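You operate a simulated robot arm through the tools that you are given. There is no shell and no other tool. Be economical: measure what you need, move in short steps, check, and stop when the job is done.

The job below is to be done with a simulated two-armed robot. You get a single attempt, and the scene is never put back.

JOB
Swap the mushroom with the card's fault for the one before the jig, then free the tray.
Fine: faulty one into the square purple box, new one stem up; lock on FREE, then clamp open; size slide to medium; tray stays in the nest.

Only the result counts: the job must be done as asked and must still hold three seconds after the hand-in. Knocking over, shifting, dropping, spilling or breaking anything else fails it.

ROBOT AND FRAMES
Two 7-joint arms with fingered hands on one trunk, on a base that drives. Base frame: it is fixed to the floor where the robot stands at the start and does not move with it; the origin is under the middle of the robot, x ahead of it, y to its left, z up; the surface under the hand at the start is at about z = 0.74. Readings come in m, rad, newtons and seconds.
The left shoulder is at the start at [0.021, 0.208, 1.323], the right one opposite. Places, roughly: clamp lock [0.5, 0.2, 0.8]; clamp slide [0.6, 0.1, 0.8]; mushroom (6x6x5 cm) [0.5, 0.1, 0.8]; size slide [0.5, -0.1, 0.8]; square purple box inside [0.4, 0.1, 0.7]; tray [0.6, 0, 0.7]. Payload 5 kg a hand.
The TCP of each hand is the grasp point between the finger pads, 0.048 m short of the fingertips. In the tool frame z runs along the fingers and y along their closing line. The gripper opens to 0.16 m. The gripper's body begins 0.056 m behind the TCP. The gripper is a hand of 4 fingers: y runs from the thumb to the fingers, the wrist lies at [-0.026, -0.142, -0.252] in the tool frame, and closing takes about 1.5 s.
Orientation is told as [roll, pitch, yaw] about the base's x, y, z axes, in that order, counted from this pose: with the fingers straight down and the wrist toward the robot, the tool's x, y and z point along [0, 1, 0], [1, 0, 0] and [0, 0, -1] of the base frame.

CONTROLS
- The arms move only by the tool step_arm. It takes "left_rows", "right_rows" or both (then of equal length, played together; a hand with none holds still); each is a list of rows, each a list of 7 numbers: the turn, a rotation vector about the base's x, y, z in rad, then the shift along the base's x, y, z in m, then the gripper command, from -1 (fully open) to 1 (shut), values between in proportion. In form: [[wx, wy, wz, tx, ty, tz, fingers], ...]. A call has 1 to 20 rows; each row is the pose to reach, as a shift and turn from the pose commanded when the call began. A row lasts 0.2 s, in which the tool goes at most 0.05 m and 0.15 rad; a call with a longer step from one row to the next is refused whole, and so is a gripper value outside its range. Where a pose cannot be reached the arm comes as near as it can. A force on the tool above 40 N (or 10 N above the force at the start of the call, whichever is more), or a blocked arm, ends the call early, and 0.2 s more pass. Each finger travels about 0.108 m/s and halts on what it meets, pressing with about 28 N; the grip force reading is that of the motor and also rises with nothing between the fingers. The clock runs only during rows and for 0.2 s after the last one: add rows that repeat a pose to give the fingers time. It gives the time, the measured TCP pose, the force on the tool (base axes), the opening and the grip force at its end, in the units of the frame above (readings bear some noise), with the torque about the TCP (base axes, N m) and any sound that the robot's microphone picked up.
- Cameras (640 x 400 px; columns grow to the right, rows downward): "scene" is now at [0.0851, 0.0009, 1.4874]; the picture's right is [0.02, -1.00, 0.00], its down [-0.80, -0.01, -0.59] and it looks along [0.59, 0.01, -0.80] (base axes); focal length 265 px, centre (320, 200). "left" rides on the left gripper at [-0.087, -0.133, -0.189] in its tool frame; the picture's right is [-0.83, -0.26, 0.49], its down [0.51, -0.71, 0.49] and it looks along [0.22, 0.66, 0.72] (tool axes); focal length 238 px, centre (320, 200). "right" rides on the right gripper at [0.087, -0.133, -0.189] in its tool frame; the picture's right is [-0.83, 0.26, -0.49], its down [-0.51, -0.71, 0.49] and it looks along [-0.22, 0.66, 0.72] (tool axes); focal length 238 px, centre (320, 200).
- get_image(camera): a new picture of that camera. The clock stands still meanwhile.
- raise_lower(by): slides the trunk up (or, below 0, down) by that many m; the arms and the scene camera ride with it, the base frame stays. It gives what a move gives, with no picture.
- steer(legs): drives the robot by 1 to 6 legs, each [ahead, left, turn to the left] in m, m and rad, along the robot's own axes; the way and the turn of a leg run together, so that a leg with both is an arc; at most 1.5 m and 3.142 rad a leg. The arms and the cameras ride along, it lands a little off, and it stops where it bumps. It gives what a move gives.
- set_grasp(shape, hand): the hand has 4 fingers and takes this shape, open, in about a second: jaw (thumb against the fingers, like two jaws); tri (thumb and two fingers); tip (a fingertip pinch); poke (one finger out to press); point (the index stretched); flat (the hand flat); cup (the hand cupped); fist (a fist). The gripper value then closes the fingers along that shape, each until it touches; the sizes above hold for jaw. It gives what a move gives, with no picture.
- head_to(pan, tilt): turns the head with the scene camera to pan (to the left, within 1.501 rad either way) and tilt (down, from -0.506 to 1.204), counted from straight ahead of the robot. It gives what a move gives.
- locate(camera, pixels): there is no depth. For up to 12 entries [column, row, z] of the newest picture of that camera ("zoom" is the newest enlarged one), the place [x, y] in the base frame at which the ray of that pixel passes the height z, good to about 0.003 m. The clock stands still meanwhile.
- enlarge(camera, box): a new picture of the part [left, top, right, bottom] of that camera's present view, enlarged. The clock stands still meanwhile.
- sign_off(): hands the job in; it is judged then, once.

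Go step by step. Measure first, check grasps and placings, and put right what went wrong. The budget is 80 turns and 78 pictures, counting those below and the enlarged ones. Unless the task says otherwise, let go and move clear before handing in, and close with one line.

The tools are called by a JSON object that holds its "op" and its "data". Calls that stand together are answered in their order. step_arm: Moves the arms, as the interface text tells. Its arguments: {"type":"object","properties":{"left_rows":{"type":"array"},"right_rows":{"type":"array"}},"required":[]} The other tools are called the same way: raise_lower (by) slides the trunk up or down; set_grasp (shape, hand) gives the hand a shape; steer (legs) drives the base; head_to (pan, tilt) turns the head that bears the scene camera; get_image (camera) takes a picture; locate (camera, pixels) gives the place at which the rays of pixels pass given heights; enlarge (camera, box) takes an enlarged picture of a part of a camera's view; sign_off () hands the job in.

At the start:

```text
t: 0.0
left_eef_pos: [0.6703, 0.2701, 1.0013]
left_tool_rot: [0.001, -0.001, 0.0]
left_wrist_force: [0.6, 0.1, -0.4]
left_wrist_torque: [-0.01, -0.04, -0.04]
left_opening: 0.1596
left_gripper_force: 0.0
left_shape: jaw
right_eef_pos: [0.5704, -0.1836, 1.0374]
right_tool_rot: [0.001, 0.0, -0.001]
right_wrist_force: [-0.8, -0.1, 0.4]
right_wrist_torque: [-0.04, -0.02, 0.01]
right_opening: 0.1594
right_gripper_force: 0.1
right_shape: jaw
trunk travel left (down, up): [-0.325, 0.365]
robot x, y, heading: [0.0009, -0.001, -0.001]
head pan, tilt: [0.017, 0.934]
```

scene: 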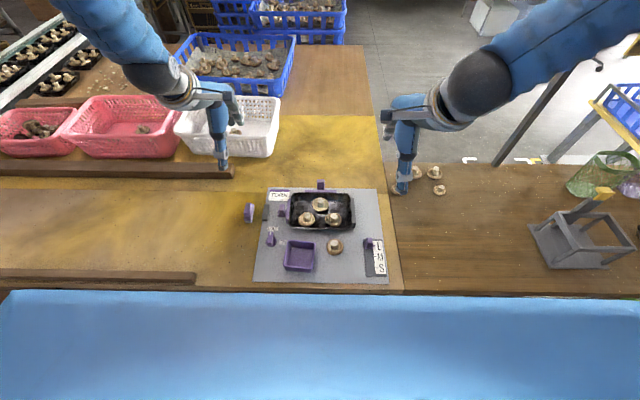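
right: 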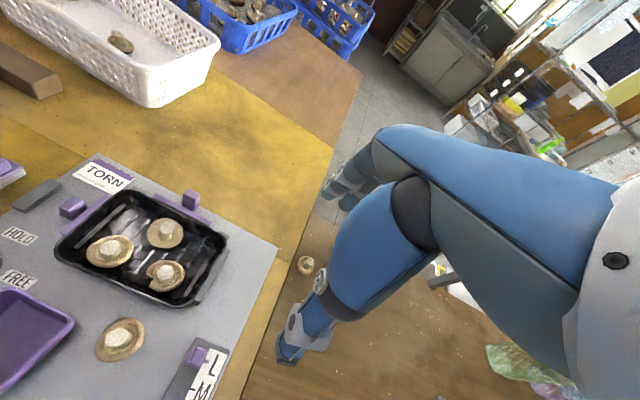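
left: 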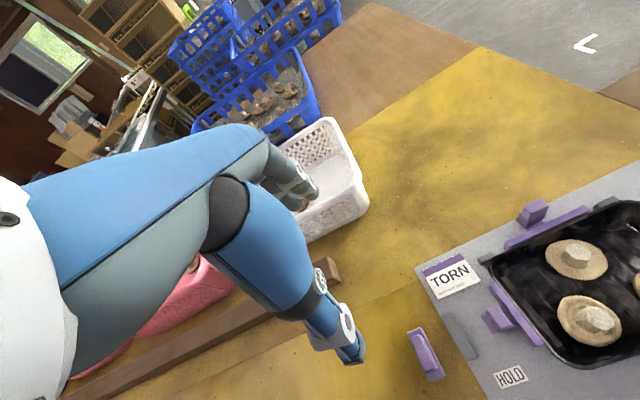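

The card reads TORN, and three mushrooms lie in the tray near (320,212). I'll enlarge the jig to measure it.

{"op": "enlarge", "data": {"camera": "scene", "box": [230, 170, 400, 290]}}

{"op": "enlarge", "data": {"camera": "right", "box": [0, 150, 260, 400]}}

```text
3.33 times, centred on (315, 230) of scene
```

zoom: 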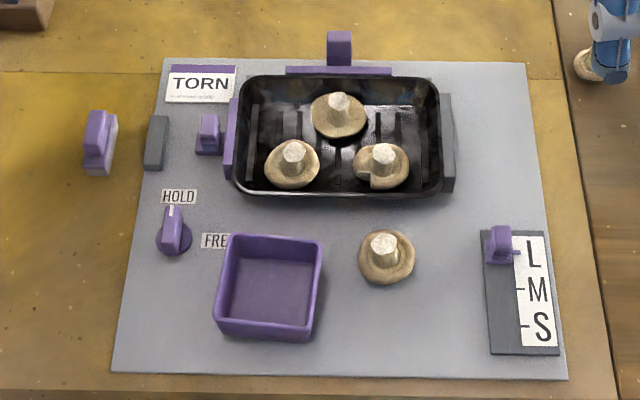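

```text
1.60 times, centred on (130, 275) of right
```

zoom: 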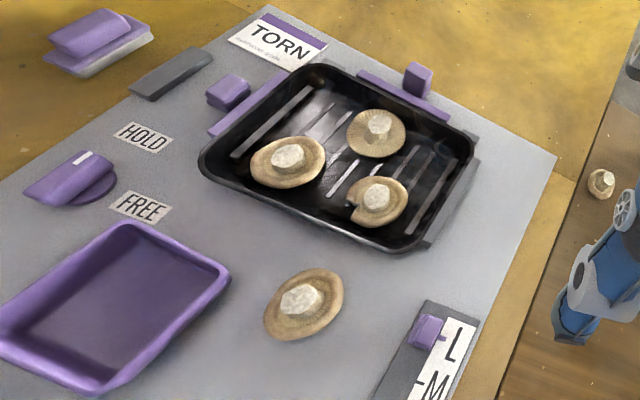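

The torn mushroom is the right-front one: it has a notch at (362,175) in the scene zoom. Next I'll triangulate the key points from both cameras.

{"op": "locate", "data": {"camera": "scene", "pixels": [[270.6, 233, 0.78], [270.9, 242, 0.75], [281.4, 207.5, 0.78], [334.2, 216.5, 0.8], [335, 222, 0.77], [333.6, 242.9, 0.79], [335, 249, 0.755], [369, 242, 0.78], [375, 256.7, 0.75], [300, 257, 0.75], [265.5, 213.5, 0.75], [252.3, 132, 0.75]]}}

{"op": "locate", "data": {"camera": "zoom", "pixels": [[82, 157, 0.78], [82, 157, 0.76], [80, 187, 0.75], [228, 90, 0.78], [228, 90, 0.76], [376, 195, 0.8], [376, 195, 0.78], [300, 297, 0.79], [300, 297, 0.77], [428, 330, 0.78], [428, 330, 0.76], [385, 208, 0.77]]}}

```text
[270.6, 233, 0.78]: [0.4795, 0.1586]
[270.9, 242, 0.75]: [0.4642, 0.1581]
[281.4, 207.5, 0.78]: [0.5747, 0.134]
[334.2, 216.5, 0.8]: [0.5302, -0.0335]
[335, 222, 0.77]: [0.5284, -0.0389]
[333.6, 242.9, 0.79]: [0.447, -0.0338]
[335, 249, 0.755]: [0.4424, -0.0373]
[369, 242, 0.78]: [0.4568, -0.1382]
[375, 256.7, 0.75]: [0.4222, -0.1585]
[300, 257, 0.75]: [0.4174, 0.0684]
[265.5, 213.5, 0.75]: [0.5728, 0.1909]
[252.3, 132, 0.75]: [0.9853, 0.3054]
```

```text
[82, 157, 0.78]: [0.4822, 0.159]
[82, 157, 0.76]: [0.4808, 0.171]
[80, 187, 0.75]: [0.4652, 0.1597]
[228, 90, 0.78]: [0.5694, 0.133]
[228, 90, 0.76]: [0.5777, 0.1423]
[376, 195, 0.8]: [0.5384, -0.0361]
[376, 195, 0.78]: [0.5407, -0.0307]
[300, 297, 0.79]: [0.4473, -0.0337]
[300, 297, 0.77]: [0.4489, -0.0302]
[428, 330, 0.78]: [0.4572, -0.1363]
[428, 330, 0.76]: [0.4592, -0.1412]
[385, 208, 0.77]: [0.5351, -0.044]
```

The notch marks the right-front mushroom, with its stem at about (0.535, -0.036, 0.80). Now I'll test the tip pinch on the right hand while moving it over that mushroom.

{"op": "set_grasp", "data": {"hand": "right", "shape": "tip"}}

{"op": "get_image", "data": {"camera": "right"}}

{"op": "get_image", "data": {"camera": "left"}}

```text
t: 0.9
left_eef_pos: [0.6699, 0.2707, 1.0025]
left_tool_rot: [-0.002, -0.001, -0.001]
left_wrist_force: [0.1, -0.4, 0.4]
left_wrist_torque: [0.01, 0.02, 0.01]
left_opening: 0.1596
left_gripper_force: 0.1
left_shape: jaw
right_eef_pos: [0.5701, -0.1843, 1.0369]
right_tool_rot: [-0.001, 0.001, 0.0]
right_wrist_force: [0.3, 0.0, 0.4]
right_wrist_torque: [0.04, 0.0, -0.02]
right_opening: 0.1597
right_gripper_force: 0.0
right_shape: tip
trunk travel left (down, up): [-0.325, 0.365]
robot x, y, heading: [-0.0002, -0.001, 0.001]
head pan, tilt: [0.017, 0.934]
```

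```text
72 pictures are left
```

right: 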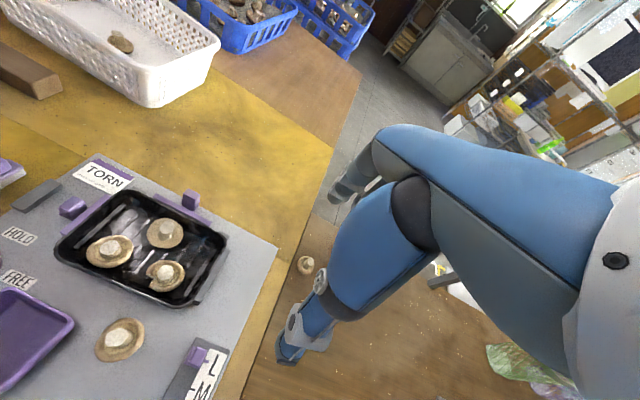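

```text
71 pictures are left
```

left: 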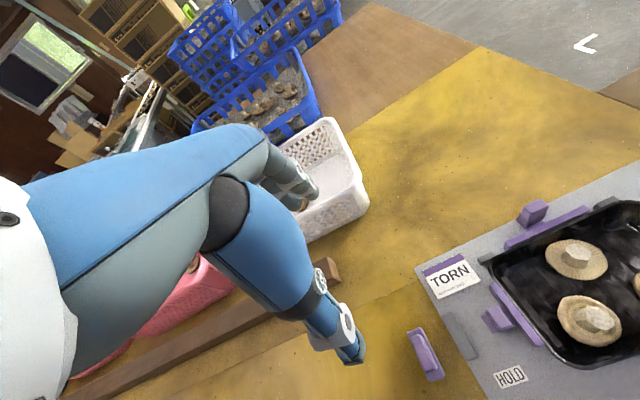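

Tip mode leaves a single finger opposite the thumb. I'll move above the torn mushroom at a safe height, partly closed, and look.

{"op": "step_arm", "data": {"right_rows": [[0, 0, 0, -0.01, 0.037, -0.025, -0.3], [0, 0, 0, -0.018, 0.075, -0.05, 0.2], [0, 0, 0, -0.026, 0.112, -0.075, 0.35], [0, 0, 0, -0.034, 0.148, -0.1, 0.35], [0, 0, 0, -0.034, 0.148, -0.1, 0.35], [0, 0, 0, -0.034, 0.148, -0.1, 0.35]]}}

{"op": "get_image", "data": {"camera": "right"}}

{"op": "enlarge", "data": {"camera": "scene", "box": [230, 170, 400, 290]}}

{"op": "get_image", "data": {"camera": "left"}}

```text
t: 2.3
left_eef_pos: [0.6695, 0.2709, 1.0029]
left_tool_rot: [-0.001, 0.001, 0.0]
left_wrist_force: [0.5, 0.6, -0.2]
left_wrist_torque: [-0.07, -0.01, -0.02]
left_opening: 0.1596
left_gripper_force: 0.1
left_shape: jaw
right_eef_pos: [0.5356, -0.0345, 0.9376]
right_tool_rot: [0.001, 0.001, 0.001]
right_wrist_force: [0.1, -0.5, 0.7]
right_wrist_torque: [-0.07, -0.03, -0.01]
right_opening: 0.0527
right_gripper_force: 0.0
right_shape: tip
trunk travel left (down, up): [-0.325, 0.365]
robot x, y, heading: [-0.0032, 0.0015, 0.0]
head pan, tilt: [0.017, 0.934]
```

```text
70 pictures are left
```

right: 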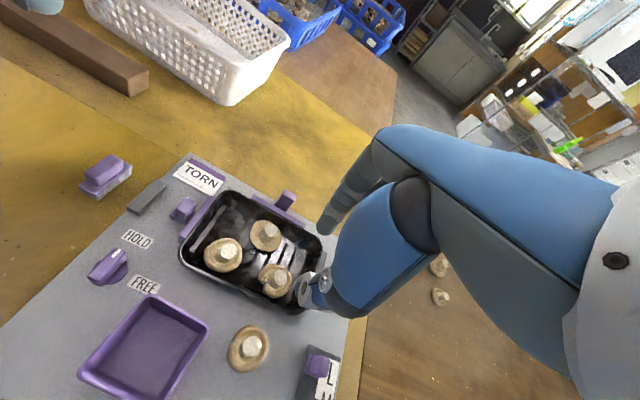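

```text
3.33 times, centred on (315, 230) of scene
```

zoom: 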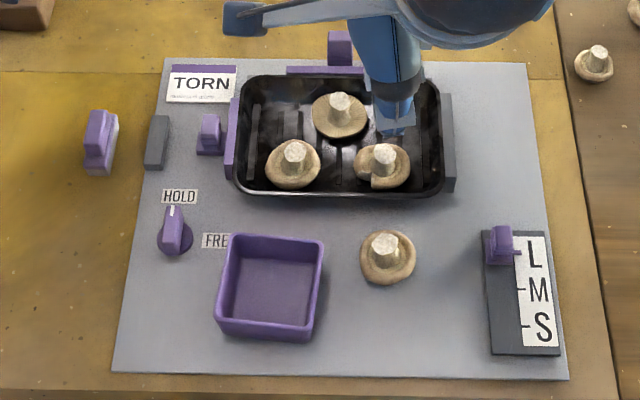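

```text
68 pictures are left
```

left: 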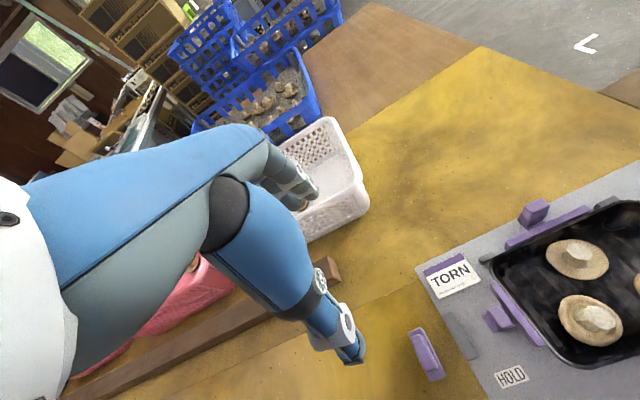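

The thumb tip shows at (337.8,209.9) in the scene and (303,300) in the right view. I'll triangulate it, and the mushrooms again.

{"op": "locate", "data": {"camera": "scene", "pixels": [[337.8, 209.9, 0.87], [337.8, 209.9, 0.89], [337.8, 209.9, 0.91], [334.4, 216.2, 0.79], [334.4, 216.2, 0.8], [334, 242.3, 0.79], [374.5, 245.7, 0.75], [375.6, 256.5, 0.75], [376.2, 267.6, 0.75], [320.9, 200.5, 0.8], [307, 217, 0.8], [250.8, 201, 0.77]]}}

{"op": "locate", "data": {"camera": "right", "pixels": [[303, 302, 0.87], [303, 302, 0.89], [303, 302, 0.91], [276, 274, 0.79], [276, 274, 0.8], [253, 346, 0.79], [253, 346, 0.78], [317, 362, 0.78], [104, 172, 0.79], [104, 172, 0.77], [180, 208, 0.78], [114, 250, 0.78]]}}

```text
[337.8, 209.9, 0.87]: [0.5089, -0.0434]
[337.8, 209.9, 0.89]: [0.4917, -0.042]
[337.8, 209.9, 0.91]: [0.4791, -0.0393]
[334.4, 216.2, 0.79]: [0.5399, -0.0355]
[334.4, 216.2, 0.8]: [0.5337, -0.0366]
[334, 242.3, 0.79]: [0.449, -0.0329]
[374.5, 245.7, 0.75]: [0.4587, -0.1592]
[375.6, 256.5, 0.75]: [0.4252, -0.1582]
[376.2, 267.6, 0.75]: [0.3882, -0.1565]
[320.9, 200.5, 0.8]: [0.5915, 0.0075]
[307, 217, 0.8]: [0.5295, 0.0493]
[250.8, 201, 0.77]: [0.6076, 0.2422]
```

```text
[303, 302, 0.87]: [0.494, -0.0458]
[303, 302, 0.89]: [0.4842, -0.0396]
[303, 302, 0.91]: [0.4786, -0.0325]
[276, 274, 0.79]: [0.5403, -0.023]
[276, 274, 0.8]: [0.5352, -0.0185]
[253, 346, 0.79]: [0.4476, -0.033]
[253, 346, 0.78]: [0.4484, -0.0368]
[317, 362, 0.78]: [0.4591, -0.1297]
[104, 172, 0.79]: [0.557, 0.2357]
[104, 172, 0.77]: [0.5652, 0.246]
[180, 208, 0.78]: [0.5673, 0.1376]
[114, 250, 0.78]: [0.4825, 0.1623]
```

The fingertips sit about 0.05 below the TCP, as stated. The torn stem readings disagree in y, so I'll enlarge the right view to refine it.

{"op": "enlarge", "data": {"camera": "right", "box": [180, 180, 350, 320]}}

```text
2.86 times, centred on (265, 250) of right
```

zoom: 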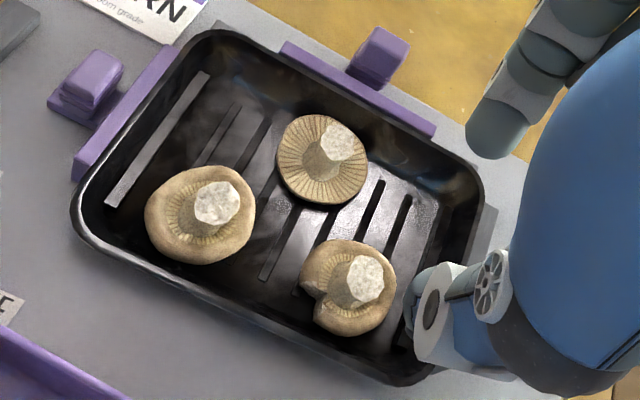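

The notch in the right-front cap at (315,290) is clear. I'll locate the stem tops.

{"op": "locate", "data": {"camera": "zoom", "pixels": [[366, 277, 0.8], [366, 277, 0.79], [348, 288, 0.765], [216, 203, 0.8], [216, 203, 0.79], [337, 141, 0.8], [348, 290, 0.76], [430, 315, 0.89], [430, 315, 0.88], [480, 140, 0.89]]}}

```text
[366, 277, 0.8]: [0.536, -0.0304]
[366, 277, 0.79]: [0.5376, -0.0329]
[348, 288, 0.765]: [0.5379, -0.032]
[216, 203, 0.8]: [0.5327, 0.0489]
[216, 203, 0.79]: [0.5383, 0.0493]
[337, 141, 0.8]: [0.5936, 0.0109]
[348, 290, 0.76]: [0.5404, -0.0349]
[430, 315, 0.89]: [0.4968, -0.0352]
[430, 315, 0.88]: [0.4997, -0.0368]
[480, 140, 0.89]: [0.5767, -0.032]
```

The torn stem is at (0.537, -0.034), right under the TCP. I'll narrow the opening to 0.036 and come down to just above the stem, then check.

{"op": "step_arm", "data": {"right_rows": [[0, 0, 0, 0.001, 0, 0, 0.55], [0, 0, 0, 0.001, 0, -0.03, 0.55], [0, 0, 0, 0.001, 0, -0.06, 0.55], [0, 0, 0, 0.001, 0, -0.085, 0.55], [0, 0, 0, 0.001, 0, -0.085, 0.55]]}}

{"op": "enlarge", "data": {"camera": "right", "box": [230, 180, 390, 320]}}

{"op": "enlarge", "data": {"camera": "scene", "box": [285, 175, 375, 265]}}

```text
t: 3.5
left_eef_pos: [0.67, 0.2707, 1.0033]
left_tool_rot: [0.0, 0.0, 0.0]
left_wrist_force: [0.1, 0.0, -0.1]
left_wrist_torque: [0.0, -0.02, 0.02]
left_opening: 0.1596
left_gripper_force: 0.0
left_shape: jaw
right_eef_pos: [0.5373, -0.0339, 0.8532]
right_tool_rot: [-0.002, 0.0, -0.001]
right_wrist_force: [-0.7, 0.0, 0.3]
right_wrist_torque: [-0.01, -0.02, 0.01]
right_opening: 0.0365
right_gripper_force: 0.1
right_shape: tip
trunk travel left (down, up): [-0.325, 0.365]
robot x, y, heading: [0.0002, 0.0029, 0.003]
head pan, tilt: [0.017, 0.934]
```

```text
2.86 times, centred on (310, 250) of right
```

zoom: 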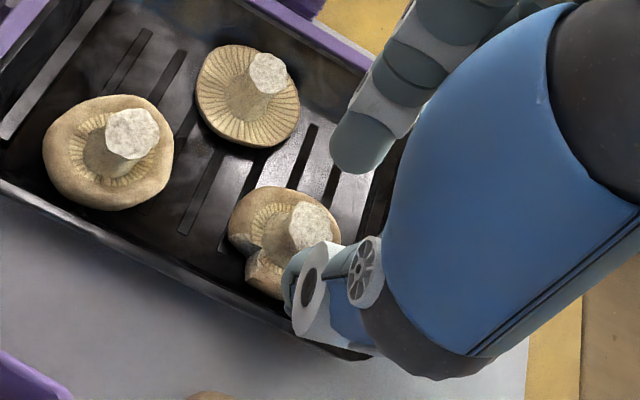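

```text
4.44 times, centred on (330, 220) of scene
```

zoom: 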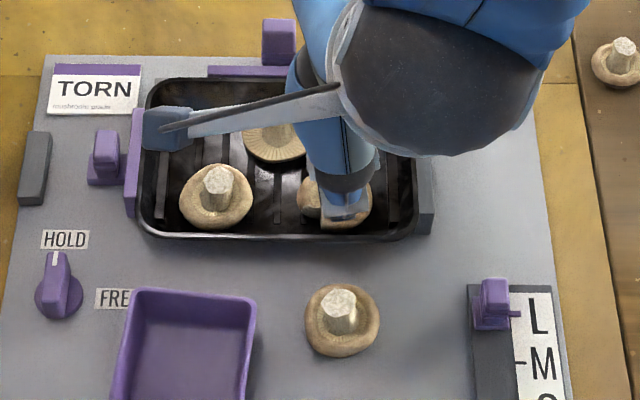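

The stem and finger gap line up: extrapolating, the stem lands at about (319,249), which is the pinch point. I'll descend and close.

{"op": "step_arm", "data": {"right_rows": [[0, 0, 0, 0, 0, -0.015, 0.55], [0, 0, 0, 0, 0, -0.031, 0.55], [0, 0, 0, 0, 0, -0.031, 0.8], [0, 0, 0, 0, 0, -0.031, 1], [0, 0, 0, 0, 0, -0.031, 1], [0, 0, 0, 0, 0, -0.031, 1]]}}

{"op": "enlarge", "data": {"camera": "right", "box": [230, 180, 390, 320]}}

```text
t: 4.9
left_eef_pos: [0.6706, 0.27, 1.0027]
left_tool_rot: [0.0, -0.001, 0.0]
left_wrist_force: [-0.9, 0.4, 0.0]
left_wrist_torque: [0.01, 0.04, 0.03]
left_opening: 0.1598
left_gripper_force: 0.0
left_shape: jaw
right_eef_pos: [0.5373, -0.0342, 0.8208]
right_tool_rot: [0.0, 0.0, -0.001]
right_wrist_force: [0.3, 0.2, 0.1]
right_wrist_torque: [0.03, 0.05, 0.04]
right_opening: 0.0189
right_gripper_force: 12.6
right_shape: tip
trunk travel left (down, up): [-0.325, 0.365]
robot x, y, heading: [0.0023, -0.0014, -0.002]
head pan, tilt: [0.017, 0.934]
```

```text
2.86 times, centred on (310, 250) of right
```

zoom: 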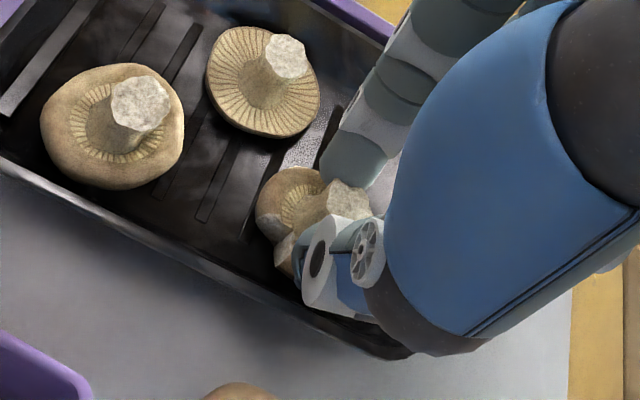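

The stem is held at opening 0.019. I'll lift and carry it over the purple box at (0.417, 0.067).

{"op": "step_arm", "data": {"right_rows": [[0, 0, 0, 0, 0, 0.025, 1], [0, 0, 0, 0, 0, 0.06, 1], [0, 0, 0, 0, 0, 0.1, 1], [0, 0, 0, -0.03, 0.025, 0.1, 1], [0, 0, 0, -0.06, 0.05, 0.1, 1], [0, 0, 0, -0.09, 0.076, 0.1, 1], [0, 0, 0, -0.12, 0.101, 0.1, 1], [0, 0, 0, -0.12, 0.101, 0.1, 1]]}}

{"op": "get_image", "data": {"camera": "right"}}

{"op": "enlarge", "data": {"camera": "scene", "box": [230, 170, 400, 290]}}

```text
t: 6.7
left_eef_pos: [0.6703, 0.2705, 1.0023]
left_tool_rot: [0.0, 0.0, -0.001]
left_wrist_force: [-0.3, -0.3, -0.5]
left_wrist_torque: [0.01, 0.01, 0.02]
left_opening: 0.1594
left_gripper_force: 0.0
left_shape: jaw
right_eef_pos: [0.4189, 0.0653, 0.9189]
right_tool_rot: [-0.001, 0.0, -0.001]
right_wrist_force: [-0.4, -0.7, 0.6]
right_wrist_torque: [0.03, 0.04, 0.02]
right_opening: 0.019
right_gripper_force: 11.8
right_shape: tip
trunk travel left (down, up): [-0.325, 0.365]
robot x, y, heading: [0.0015, 0.0011, 0.001]
head pan, tilt: [0.017, 0.934]
```

```text
63 pictures are left
```

right: 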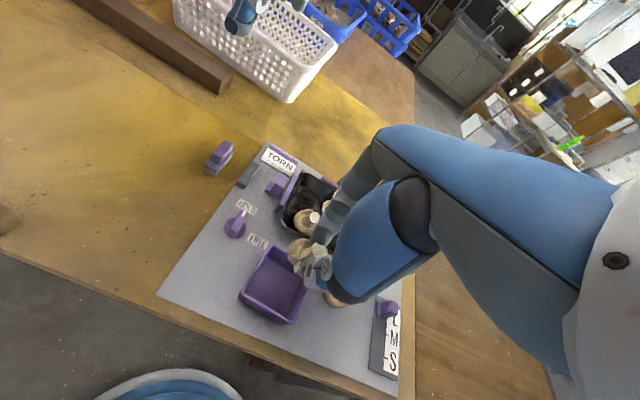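

```text
3.33 times, centred on (315, 230) of scene
```

zoom: 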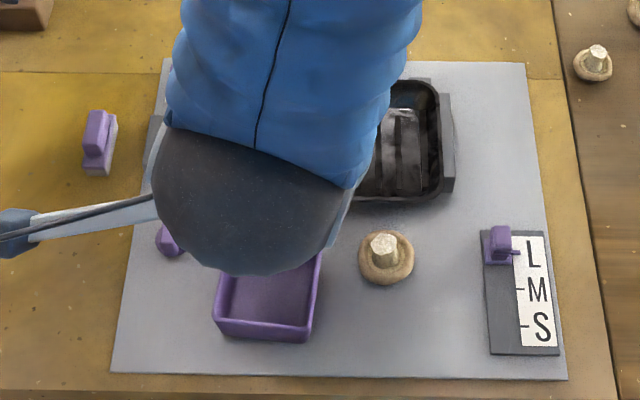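

The torn one hangs over the box. I'll verify the box centre from the right view: floor centre about (274,284), rim corners (240,295) and (293,322).

{"op": "enlarge", "data": {"camera": "right", "box": [210, 210, 370, 340]}}

```text
3.08 times, centred on (290, 275) of right
```

zoom: 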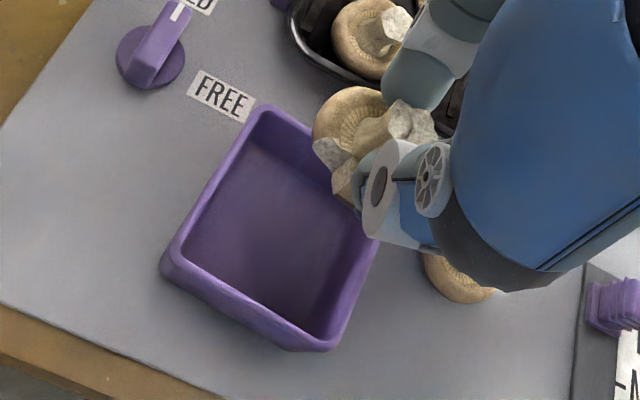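

{"op": "locate", "data": {"camera": "zoom", "pixels": [[249, 143, 0.75], [186, 247, 0.75], [307, 330, 0.75], [262, 107, 0.78], [175, 258, 0.78], [327, 343, 0.78], [262, 107, 0.77], [175, 258, 0.77], [150, 58, 0.755], [177, 12, 0.775]]}}

{"op": "locate", "data": {"camera": "scene", "pixels": [[288, 239.5, 0.78], [319.9, 241.1, 0.78], [318.5, 266, 0.78], [285, 265, 0.78]]}}

```text
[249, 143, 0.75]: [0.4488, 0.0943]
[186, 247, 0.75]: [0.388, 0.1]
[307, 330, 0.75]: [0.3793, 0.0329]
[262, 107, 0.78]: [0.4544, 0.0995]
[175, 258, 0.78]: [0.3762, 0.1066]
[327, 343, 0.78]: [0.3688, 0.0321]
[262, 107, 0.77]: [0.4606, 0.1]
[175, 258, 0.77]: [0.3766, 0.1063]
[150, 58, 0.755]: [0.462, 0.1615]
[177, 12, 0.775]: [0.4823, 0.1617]
```

```text
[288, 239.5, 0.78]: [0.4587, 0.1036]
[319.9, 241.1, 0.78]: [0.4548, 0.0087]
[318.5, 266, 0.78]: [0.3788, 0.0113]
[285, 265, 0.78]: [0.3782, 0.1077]
```

The box centre is about (0.414, 0.064), so I'll shift 4 mm back and lower. Release waits for a check on force and pose.

{"op": "step_arm", "data": {"right_rows": [[0, 0, 0, -0.004, -0.001, -0.03, 1], [0, 0, 0, -0.004, -0.001, -0.06, 1], [0, 0, 0, -0.004, -0.001, -0.08, 1], [0, 0, 0, -0.004, -0.001, -0.09, 1], [0, 0, 0, -0.004, -0.001, -0.09, 1]]}}

{"op": "enlarge", "data": {"camera": "right", "box": [210, 200, 370, 330]}}

```text
t: 7.9
left_eef_pos: [0.6699, 0.269, 1.0026]
left_tool_rot: [0.001, 0.001, 0.0]
left_wrist_force: [0.5, 0.8, -1.2]
left_wrist_torque: [-0.03, -0.02, 0.01]
left_opening: 0.1596
left_gripper_force: 0.0
left_shape: jaw
right_eef_pos: [0.4131, 0.0644, 0.8305]
right_tool_rot: [-0.001, 0.001, 0.001]
right_wrist_force: [-0.4, -0.7, -0.5]
right_wrist_torque: [0.0, 0.02, 0.02]
right_opening: 0.0185
right_gripper_force: 12.1
right_shape: tip
trunk travel left (down, up): [-0.325, 0.365]
robot x, y, heading: [-0.0008, -0.0006, 0.001]
head pan, tilt: [0.017, 0.934]
```

```text
3.08 times, centred on (290, 265) of right
```

zoom: 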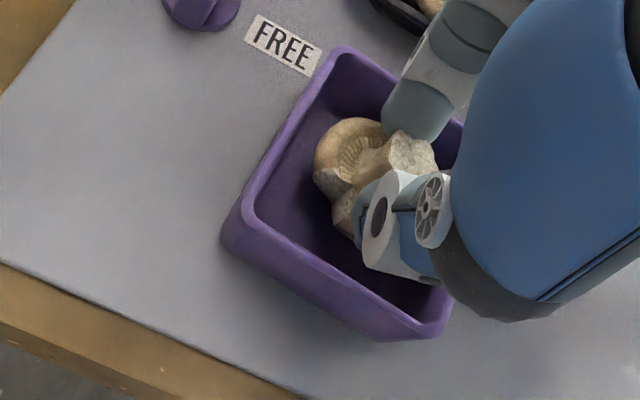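

It's inside the walls with no contact yet. I'll lower 5 mm, open, and rise.

{"op": "step_arm", "data": {"right_rows": [[0, 0, 0, 0, 0, -0.006, 1], [0, 0, 0, 0, 0, -0.006, 1], [0, 0, 0, 0, 0, -0.006, 0.7], [0, 0, 0, 0, 0, -0.006, 0.55], [0, 0, 0, 0, 0, -0.006, 0.55], [0, 0, 0, 0, 0, 0.02, 0.55], [0, 0, 0, 0, 0, 0.06, 0.55], [0, 0, 0, 0, 0, 0.09, 0.55]]}}

{"op": "enlarge", "data": {"camera": "right", "box": [200, 200, 380, 340]}}

```text
t: 9.7
left_eef_pos: [0.6692, 0.2713, 1.0035]
left_tool_rot: [0.0, 0.0, 0.0]
left_wrist_force: [-0.3, -0.7, -0.5]
left_wrist_torque: [0.03, -0.03, -0.01]
left_opening: 0.1595
left_gripper_force: 0.0
left_shape: jaw
right_eef_pos: [0.4117, 0.0646, 0.9205]
right_tool_rot: [0.001, 0.001, -0.001]
right_wrist_force: [-1.1, 0.3, 0.4]
right_wrist_torque: [0.02, -0.06, -0.02]
right_opening: 0.0357
right_gripper_force: 0.0
right_shape: tip
trunk travel left (down, up): [-0.325, 0.365]
robot x, y, heading: [-0.0012, 0.0036, -0.002]
head pan, tilt: [0.017, 0.934]
```

```text
2.86 times, centred on (290, 270) of right
```

zoom: 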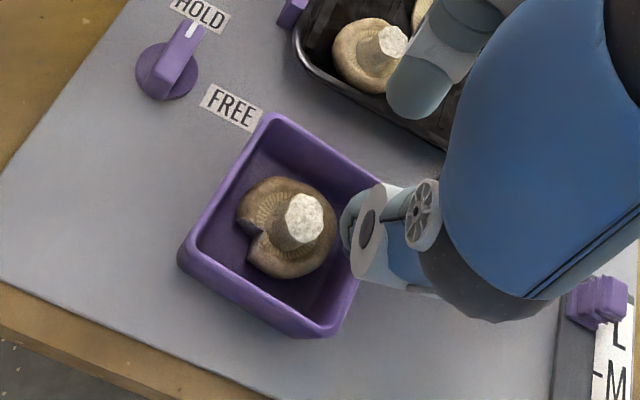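

The torn mushroom sits flat in the box. Now I'll go above the spare at (0.448, -0.034).

{"op": "step_arm", "data": {"right_rows": [[0, 0, 0, 0.012, -0.033, 0, 0.55], [0, 0, 0, 0.024, -0.066, 0, 0.55], [0, 0, 0, 0.0355, -0.098, 0, 0.55], [0, 0, 0, 0.0355, -0.098, -0.035, 0.55], [0, 0, 0, 0.0355, -0.098, -0.065, 0.55], [0, 0, 0, 0.0355, -0.098, -0.065, 0.55]]}}

{"op": "enlarge", "data": {"camera": "right", "box": [230, 180, 390, 320]}}

```text
t: 11.1
left_eef_pos: [0.6699, 0.2696, 1.0028]
left_tool_rot: [-0.001, -0.001, -0.001]
left_wrist_force: [-0.4, -0.3, 0.1]
left_wrist_torque: [-0.03, 0.01, -0.01]
left_opening: 0.1594
left_gripper_force: 0.0
left_shape: jaw
right_eef_pos: [0.4514, -0.032, 0.8553]
right_tool_rot: [0.0, -0.001, 0.0]
right_wrist_force: [0.2, 0.8, -0.2]
right_wrist_torque: [-0.02, 0.01, 0.02]
right_opening: 0.0358
right_gripper_force: 0.1
right_shape: tip
trunk travel left (down, up): [-0.325, 0.365]
robot x, y, heading: [0.0012, 0.0003, 0.006]
head pan, tilt: [0.017, 0.934]
```

```text
2.86 times, centred on (310, 250) of right
```

zoom: 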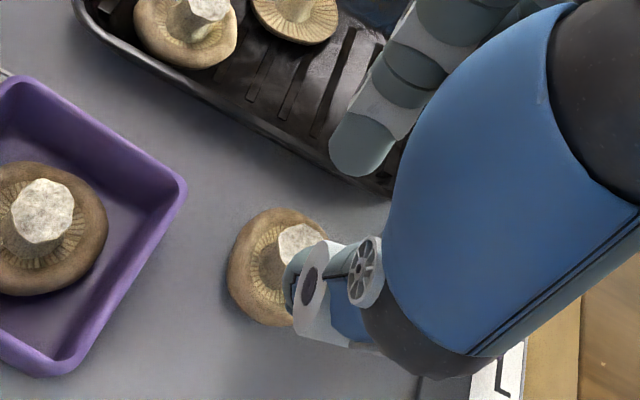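

The stem top is at about (300,241), slightly off the earlier alignment of (312,222). I'll locate it.

{"op": "locate", "data": {"camera": "zoom", "pixels": [[300, 241, 0.79], [300, 241, 0.785], [268, 270, 0.765], [360, 165, 0.807], [300, 285, 0.807]]}}

```text
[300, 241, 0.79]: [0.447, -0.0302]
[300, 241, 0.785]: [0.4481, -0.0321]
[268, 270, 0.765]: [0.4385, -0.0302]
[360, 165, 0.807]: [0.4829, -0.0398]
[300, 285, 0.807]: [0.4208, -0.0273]
```

Stem at (0.4475, -0.031): I'll shift back 2 mm, descend and close.

{"op": "step_arm", "data": {"right_rows": [[0, 0, 0, -0.002, 0.001, -0.015, 0.55], [0, 0, 0, -0.002, 0.001, -0.036, 0.55], [0, 0, 0, -0.002, 0.001, -0.036, 0.8], [0, 0, 0, -0.002, 0.001, -0.036, 1], [0, 0, 0, -0.002, 0.001, -0.036, 1], [0, 0, 0, -0.002, 0.001, -0.036, 1]]}}

{"op": "enlarge", "data": {"camera": "right", "box": [230, 180, 390, 320]}}

```text
t: 12.5
left_eef_pos: [0.6711, 0.2701, 1.0036]
left_tool_rot: [-0.001, 0.001, -0.001]
left_wrist_force: [0.1, 0.0, 0.5]
left_wrist_torque: [0.0, 0.04, -0.02]
left_opening: 0.1594
left_gripper_force: 0.0
left_shape: jaw
right_eef_pos: [0.445, -0.033, 0.8208]
right_tool_rot: [0.0, 0.0, 0.002]
right_wrist_force: [0.0, -0.3, -0.1]
right_wrist_torque: [-0.01, 0.03, 0.03]
right_opening: 0.0158
right_gripper_force: 11.6
right_shape: tip
trunk travel left (down, up): [-0.325, 0.365]
robot x, y, heading: [-0.0045, 0.0013, -0.002]
head pan, tilt: [0.017, 0.934]
```

```text
2.86 times, centred on (310, 250) of right
```

zoom: 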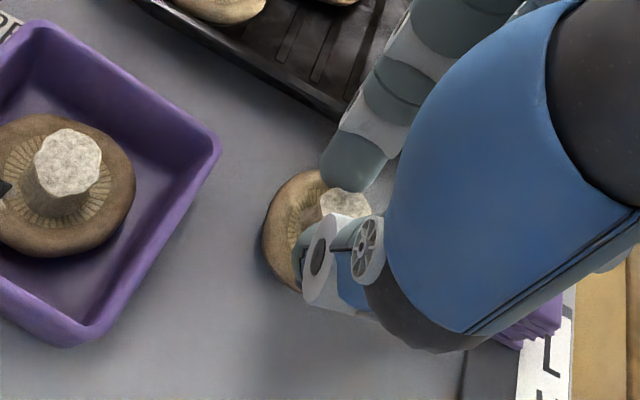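

Gripped at 0.016. I'll lift, carry to the vacated spot at (0.537, -0.034), and lower to about 1 cm above the floor.

{"op": "step_arm", "data": {"right_rows": [[0, 0, 0, 0, 0, 0.02, 1], [0, 0, 0, 0, 0, 0.055, 1], [0, 0, 0, 0, 0, 0.09, 1], [0, 0, 0, 0.03, -0.001, 0.09, 1], [0, 0, 0, 0.06, -0.002, 0.09, 1], [0, 0, 0, 0.09, -0.003, 0.09, 1], [0, 0, 0, 0.09, -0.003, 0.06, 1], [0, 0, 0, 0.09, -0.003, 0.03, 1], [0, 0, 0, 0.09, -0.003, 0.03, 1]]}}

{"op": "enlarge", "data": {"camera": "right", "box": [230, 180, 390, 320]}}

{"op": "enlarge", "data": {"camera": "scene", "box": [285, 175, 375, 265]}}

```text
t: 14.5
left_eef_pos: [0.6702, 0.2701, 1.0029]
left_tool_rot: [0.0, 0.0, -0.001]
left_wrist_force: [-0.3, 0.0, 0.3]
left_wrist_torque: [-0.01, -0.03, 0.03]
left_opening: 0.1594
left_gripper_force: 0.1
left_shape: jaw
right_eef_pos: [0.5348, -0.0353, 0.8504]
right_tool_rot: [0.0, -0.001, 0.0]
right_wrist_force: [-0.2, -0.3, -0.5]
right_wrist_torque: [-0.05, 0.01, 0.05]
right_opening: 0.016
right_gripper_force: 12.4
right_shape: tip
trunk travel left (down, up): [-0.325, 0.365]
robot x, y, heading: [-0.0022, -0.0029, 0.003]
head pan, tilt: [0.017, 0.934]
```

```text
2.86 times, centred on (310, 250) of right
```

zoom: 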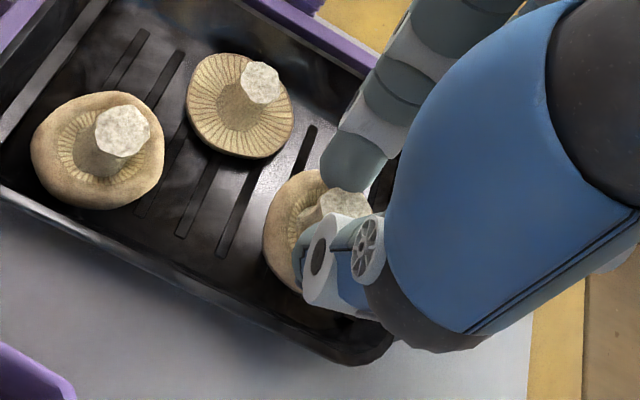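

```text
4.44 times, centred on (330, 220) of scene
```

zoom: 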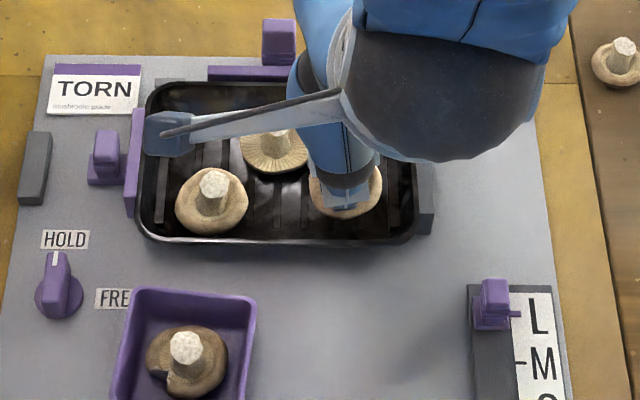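

Over the spot, and the tray seems 3 mm nearer than at first, though still in the nest. I'll lower gently and watch the force.

{"op": "step_arm", "data": {"right_rows": [[0, 0, 0, 0, 0, -0.012, 1], [0, 0, 0, 0, 0, -0.02, 1], [0, 0, 0, 0, 0, -0.024, 1], [0, 0, 0, 0, 0, -0.026, 1], [0, 0, 0, 0, 0, -0.026, 1]]}}

{"op": "enlarge", "data": {"camera": "right", "box": [230, 180, 390, 320]}}

```text
t: 15.7
left_eef_pos: [0.6708, 0.2702, 1.0028]
left_tool_rot: [0.0, -0.001, 0.0]
left_wrist_force: [0.7, -0.6, -0.7]
left_wrist_torque: [0.01, 0.04, -0.04]
left_opening: 0.1596
left_gripper_force: 0.0
left_shape: jaw
right_eef_pos: [0.5367, -0.0351, 0.8241]
right_tool_rot: [0.0, -0.002, 0.001]
right_wrist_force: [-0.1, 0.3, 1.2]
right_wrist_torque: [-0.01, 0.05, -0.01]
right_opening: 0.016
right_gripper_force: 11.6
right_shape: tip
trunk travel left (down, up): [-0.325, 0.365]
robot x, y, heading: [0.0028, 0.0021, 0.001]
head pan, tilt: [0.017, 0.934]
```

```text
2.86 times, centred on (310, 250) of right
```

zoom: 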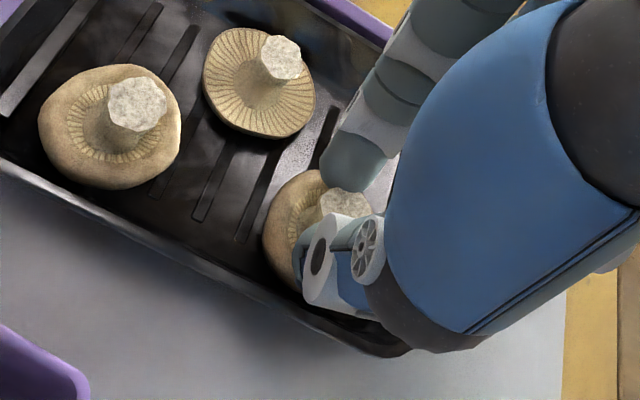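

Light contact (about 1 N). I'll settle 1.5 mm more, open just enough, and rise.

{"op": "step_arm", "data": {"right_rows": [[0, 0, 0, 0, 0, -0.0015, 1], [0, 0, 0, 0, 0, -0.0015, 0.8], [0, 0, 0, 0, 0, -0.0015, 0.65], [0, 0, 0, 0, 0, -0.0015, 0.62], [0, 0, 0, 0, 0, -0.0015, 0.62], [0, 0, 0, 0, 0, 0.015, 0.62], [0, 0, 0, 0, 0, 0.05, 0.62], [0, 0, 0, 0, 0, 0.1, 0.62], [0, 0, 0, -0.04, -0.03, 0.1, 0.62], [0, 0, 0, -0.08, -0.06, 0.1, 0.62], [0, 0, 0, -0.08, -0.1, 0.1, 0.62]]}}

{"op": "enlarge", "data": {"camera": "right", "box": [100, 130, 340, 340]}}

{"op": "enlarge", "data": {"camera": "scene", "box": [230, 170, 400, 290]}}

```text
t: 18.1
left_eef_pos: [0.6716, 0.2685, 1.0035]
left_tool_rot: [0.002, 0.001, 0.002]
left_wrist_force: [0.0, -0.1, 0.1]
left_wrist_torque: [0.18, 0.05, 0.01]
left_opening: 0.1595
left_gripper_force: 0.1
left_shape: jaw
right_eef_pos: [0.4574, -0.1346, 0.9233]
right_tool_rot: [0.003, 0.003, 0.0]
right_wrist_force: [0.9, -1.4, -0.6]
right_wrist_torque: [0.19, 0.07, 0.05]
right_opening: 0.0304
right_gripper_force: 0.0
right_shape: tip
trunk travel left (down, up): [-0.325, 0.365]
robot x, y, heading: [0.0009, 0.0031, -0.002]
head pan, tilt: [0.017, 0.934]
```

```text
1.90 times, centred on (220, 235) of right
```

zoom: 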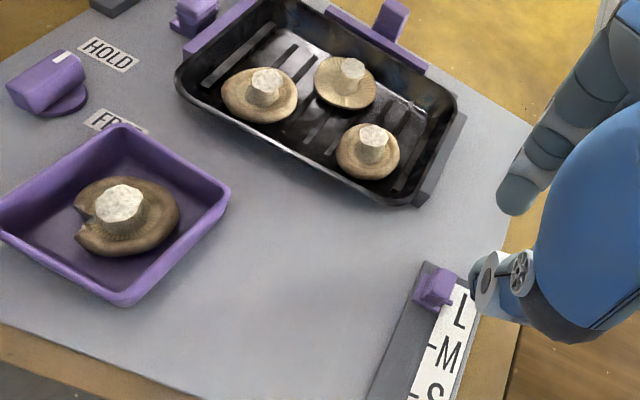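

```text
3.33 times, centred on (315, 230) of scene
```

zoom: 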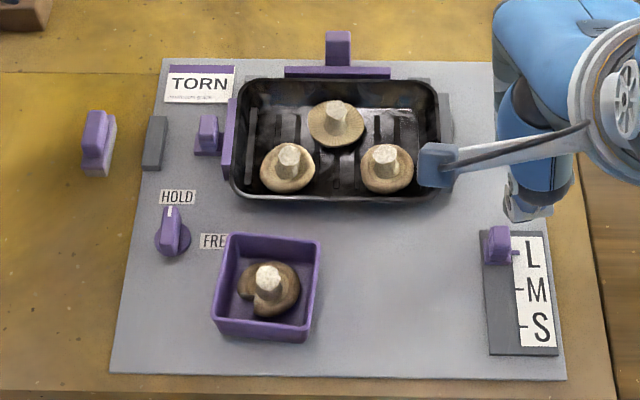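

The new one stands stem up in the tray. The tray looks a few mm nearer to me, so I'll check its gap to the rear bar and the rims before deciding on a nudge.

{"op": "enlarge", "data": {"camera": "scene", "box": [280, 175, 375, 240]}}

{"op": "enlarge", "data": {"camera": "left", "box": [470, 180, 640, 380]}}

```text
6.15 times, centred on (328, 208) of scene
```

zoom: 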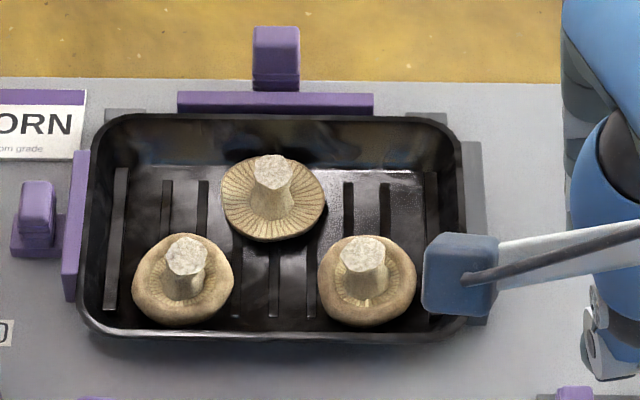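

```text
2.00 times, centred on (555, 280) of left
```

zoom: 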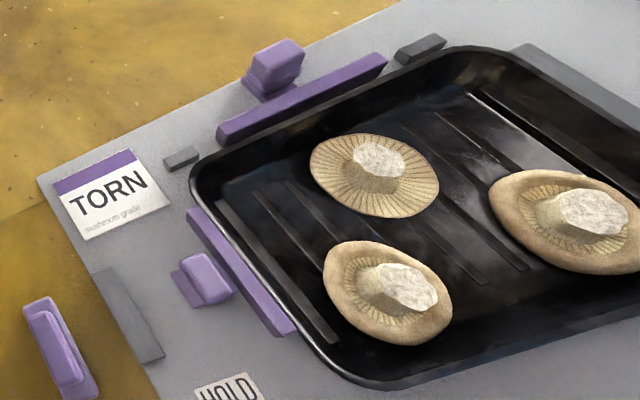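

The tray has moved off the grey rear stops by a few mm. I'll measure the rims and plan a gentle push back against the stops.

{"op": "locate", "data": {"camera": "scene", "pixels": [[321.5, 230.4, 0.77], [289.5, 227, 0.77], [355, 229, 0.77], [295, 195, 0.77], [346.5, 194.5, 0.77], [344, 195, 0.75], [293, 193.5, 0.75]]}}

{"op": "locate", "data": {"camera": "zoom", "pixels": [[192, 168, 0.77], [192, 168, 0.76], [450, 50, 0.77], [180, 157, 0.755], [420, 47, 0.755], [300, 95, 0.765], [330, 365, 0.77]]}}

```text
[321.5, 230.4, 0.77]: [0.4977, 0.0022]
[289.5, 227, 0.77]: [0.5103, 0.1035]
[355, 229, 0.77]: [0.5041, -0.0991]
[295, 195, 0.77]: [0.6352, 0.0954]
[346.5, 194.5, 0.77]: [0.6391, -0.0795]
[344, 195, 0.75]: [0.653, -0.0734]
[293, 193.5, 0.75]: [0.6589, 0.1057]
```

```text
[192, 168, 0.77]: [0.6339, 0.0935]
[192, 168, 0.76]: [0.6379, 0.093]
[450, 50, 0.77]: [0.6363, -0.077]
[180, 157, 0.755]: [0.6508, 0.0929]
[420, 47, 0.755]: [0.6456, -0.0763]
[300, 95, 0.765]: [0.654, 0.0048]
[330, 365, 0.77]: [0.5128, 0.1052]
```

The rim is at z 0.77 with the front edge at x≈0.498, and the rear gap is about 6 mm. I'll bring closed fingers down in front of the tray at y≈-0.004.

{"op": "step_arm", "data": {"right_rows": [[0, 0, 0, 0, 0.04, 0, 1], [0, 0, 0, 0, 0.08, 0, 1], [0, 0, 0, 0, 0.12, 0, 1], [0, 0, 0, 0, 0.131, -0.03, 1], [0, 0, 0, 0, 0.131, -0.07, 1], [0, 0, 0, 0, 0.131, -0.1, 1], [0, 0, 0, 0, 0.131, -0.112, 1], [0, 0, 0, 0, 0.131, -0.112, 1]]}}

{"op": "enlarge", "data": {"camera": "right", "box": [200, 150, 400, 320]}}

{"op": "enlarge", "data": {"camera": "left", "box": [470, 180, 640, 380]}}

```text
t: 19.9
left_eef_pos: [0.6709, 0.2701, 1.0032]
left_tool_rot: [0.0, 0.0, -0.001]
left_wrist_force: [0.7, -0.2, -0.1]
left_wrist_torque: [0.0, 0.03, -0.01]
left_opening: 0.1597
left_gripper_force: 0.0
left_shape: jaw
right_eef_pos: [0.4576, -0.0056, 0.812]
right_tool_rot: [0.001, -0.002, -0.001]
right_wrist_force: [-0.4, -0.8, 0.2]
right_wrist_torque: [0.02, 0.0, -0.02]
right_opening: 0.0001
right_gripper_force: 28.3
right_shape: tip
trunk travel left (down, up): [-0.325, 0.365]
robot x, y, heading: [0.0013, -0.0004, 0.0]
head pan, tilt: [0.017, 0.934]
```

```text
2.35 times, centred on (300, 235) of right
```

zoom: 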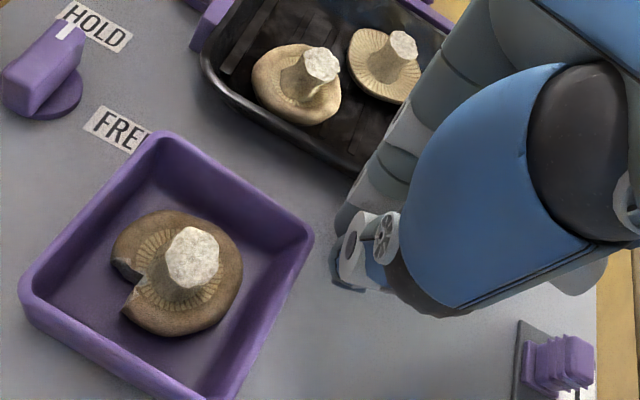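

```text
2.00 times, centred on (555, 280) of left
```

zoom: 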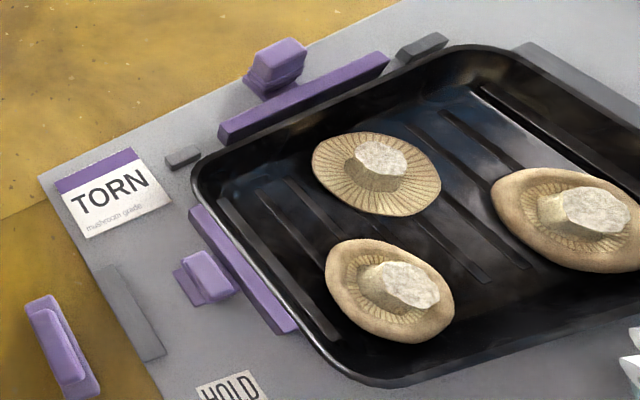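

The finger is in front of the rim and clear of the box. I'll advance slowly, 2 cm.

{"op": "step_arm", "data": {"right_rows": [[0, 0, 0, 0.005, 0, 0, 1], [0, 0, 0, 0.01, 0, 0, 1], [0, 0, 0, 0.014, 0, 0, 1], [0, 0, 0, 0.018, 0, 0, 1], [0, 0, 0, 0.018, 0, 0, 1]]}}

{"op": "enlarge", "data": {"camera": "left", "box": [470, 180, 640, 380]}}

```text
t: 21.1
left_eef_pos: [0.6699, 0.2699, 1.0022]
left_tool_rot: [0.001, 0.001, -0.002]
left_wrist_force: [-0.1, -0.5, -0.1]
left_wrist_torque: [-0.02, -0.04, 0.01]
left_opening: 0.1598
left_gripper_force: 0.0
left_shape: jaw
right_eef_pos: [0.4759, -0.0037, 0.812]
right_tool_rot: [0.0, 0.001, -0.001]
right_wrist_force: [-0.3, 0.0, -0.1]
right_wrist_torque: [-0.01, -0.01, 0.0]
right_opening: 0.0
right_gripper_force: 28.2
right_shape: tip
trunk travel left (down, up): [-0.325, 0.365]
robot x, y, heading: [0.0032, -0.0018, -0.002]
head pan, tilt: [0.017, 0.934]
```

```text
2.00 times, centred on (555, 280) of left
```

zoom: 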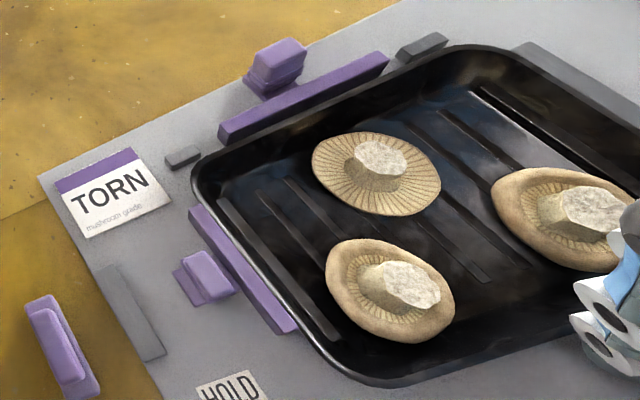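

There's no contact yet at x=0.476. I'll continue in small steps.

{"op": "step_arm", "data": {"right_rows": [[0, 0, 0, 0.003, 0, 0, 1], [0, 0, 0, 0.006, 0, 0, 1], [0, 0, 0, 0.008, 0, 0, 1], [0, 0, 0, 0.01, 0, 0, 1], [0, 0, 0, 0.012, 0, 0, 1]]}}

{"op": "enlarge", "data": {"camera": "left", "box": [470, 180, 640, 380]}}

```text
t: 22.3
left_eef_pos: [0.671, 0.2694, 1.0027]
left_tool_rot: [-0.001, 0.001, 0.0]
left_wrist_force: [0.3, 0.3, -0.1]
left_wrist_torque: [0.01, 0.03, 0.01]
left_opening: 0.1597
left_gripper_force: 0.0
left_shape: jaw
right_eef_pos: [0.4854, -0.0038, 0.812]
right_tool_rot: [0.0, 0.003, 0.001]
right_wrist_force: [-9.1, -1.3, -0.3]
right_wrist_torque: [-0.04, 0.37, 0.06]
right_opening: 0.0001
right_gripper_force: 27.9
right_shape: tip
trunk travel left (down, up): [-0.325, 0.365]
robot x, y, heading: [-0.0004, -0.0023, -0.0]
head pan, tilt: [0.017, 0.934]
```

```text
2.00 times, centred on (555, 280) of left
```

zoom: 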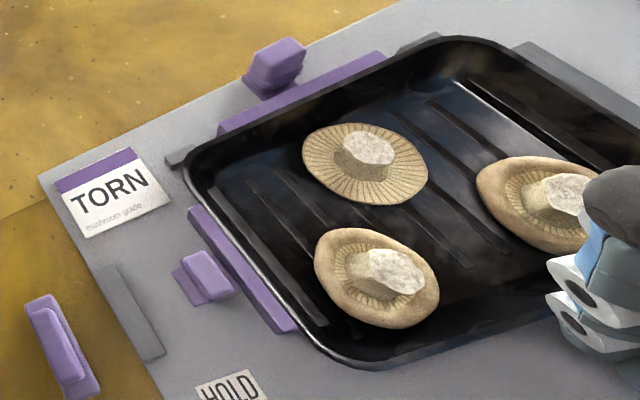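

The tray is seated against the stops again (9 N). I'll retreat, rise, and move over the size slide.

{"op": "step_arm", "data": {"right_rows": [[0, 0, 0, -0.015, 0, 0, 1], [0, 0, 0, -0.03, 0, 0.02, 1], [0, 0, 0, -0.03, 0, 0.065, 1], [0, 0, 0, -0.03, -0.03, 0.1, 0.8], [0, 0, 0, -0.03, -0.075, 0.1, 0.5], [0, 0, 0, -0.03, -0.115, 0.1, 0.4], [0, 0, 0, -0.03, -0.135, 0.08, 0.4], [0, 0, 0, -0.03, -0.135, 0.06, 0.4]]}}

{"op": "enlarge", "data": {"camera": "right", "box": [200, 180, 400, 340]}}

{"op": "enlarge", "data": {"camera": "scene", "box": [230, 170, 400, 290]}}

```text
t: 24.1
left_eef_pos: [0.6718, 0.2695, 1.0016]
left_tool_rot: [0.001, 0.0, -0.001]
left_wrist_force: [-0.6, 0.3, 0.1]
left_wrist_torque: [-0.01, -0.01, 0.01]
left_opening: 0.1596
left_gripper_force: 0.1
left_shape: jaw
right_eef_pos: [0.4561, -0.139, 0.8713]
right_tool_rot: [0.0, 0.002, 0.0]
right_wrist_force: [-0.1, -0.7, 0.6]
right_wrist_torque: [-0.01, -0.01, 0.02]
right_opening: 0.0476
right_gripper_force: 0.1
right_shape: tip
trunk travel left (down, up): [-0.325, 0.365]
robot x, y, heading: [0.0036, -0.002, 0.002]
head pan, tilt: [0.017, 0.934]
```

```text
2.50 times, centred on (300, 260) of right
```

zoom: 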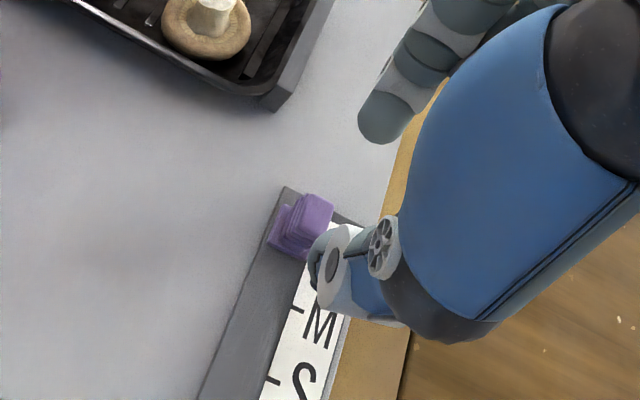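

```text
3.33 times, centred on (315, 230) of scene
```

zoom: 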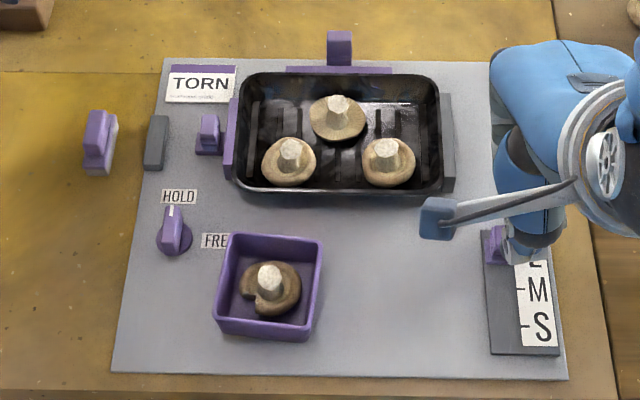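

The tray is back at its first position. I'll locate the size knob in the right view.

{"op": "enlarge", "data": {"camera": "right", "box": [260, 230, 360, 340]}}

```text
3.64 times, centred on (310, 285) of right
```

zoom: 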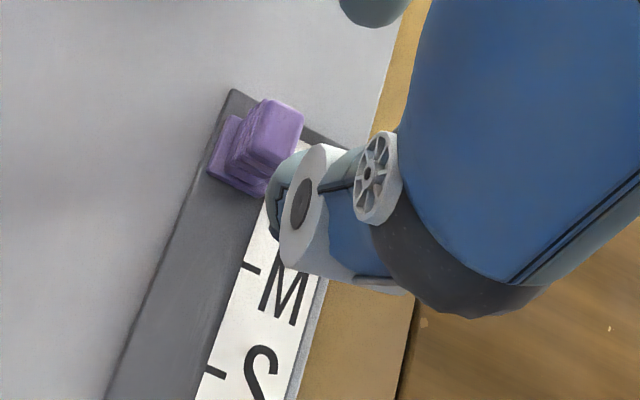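

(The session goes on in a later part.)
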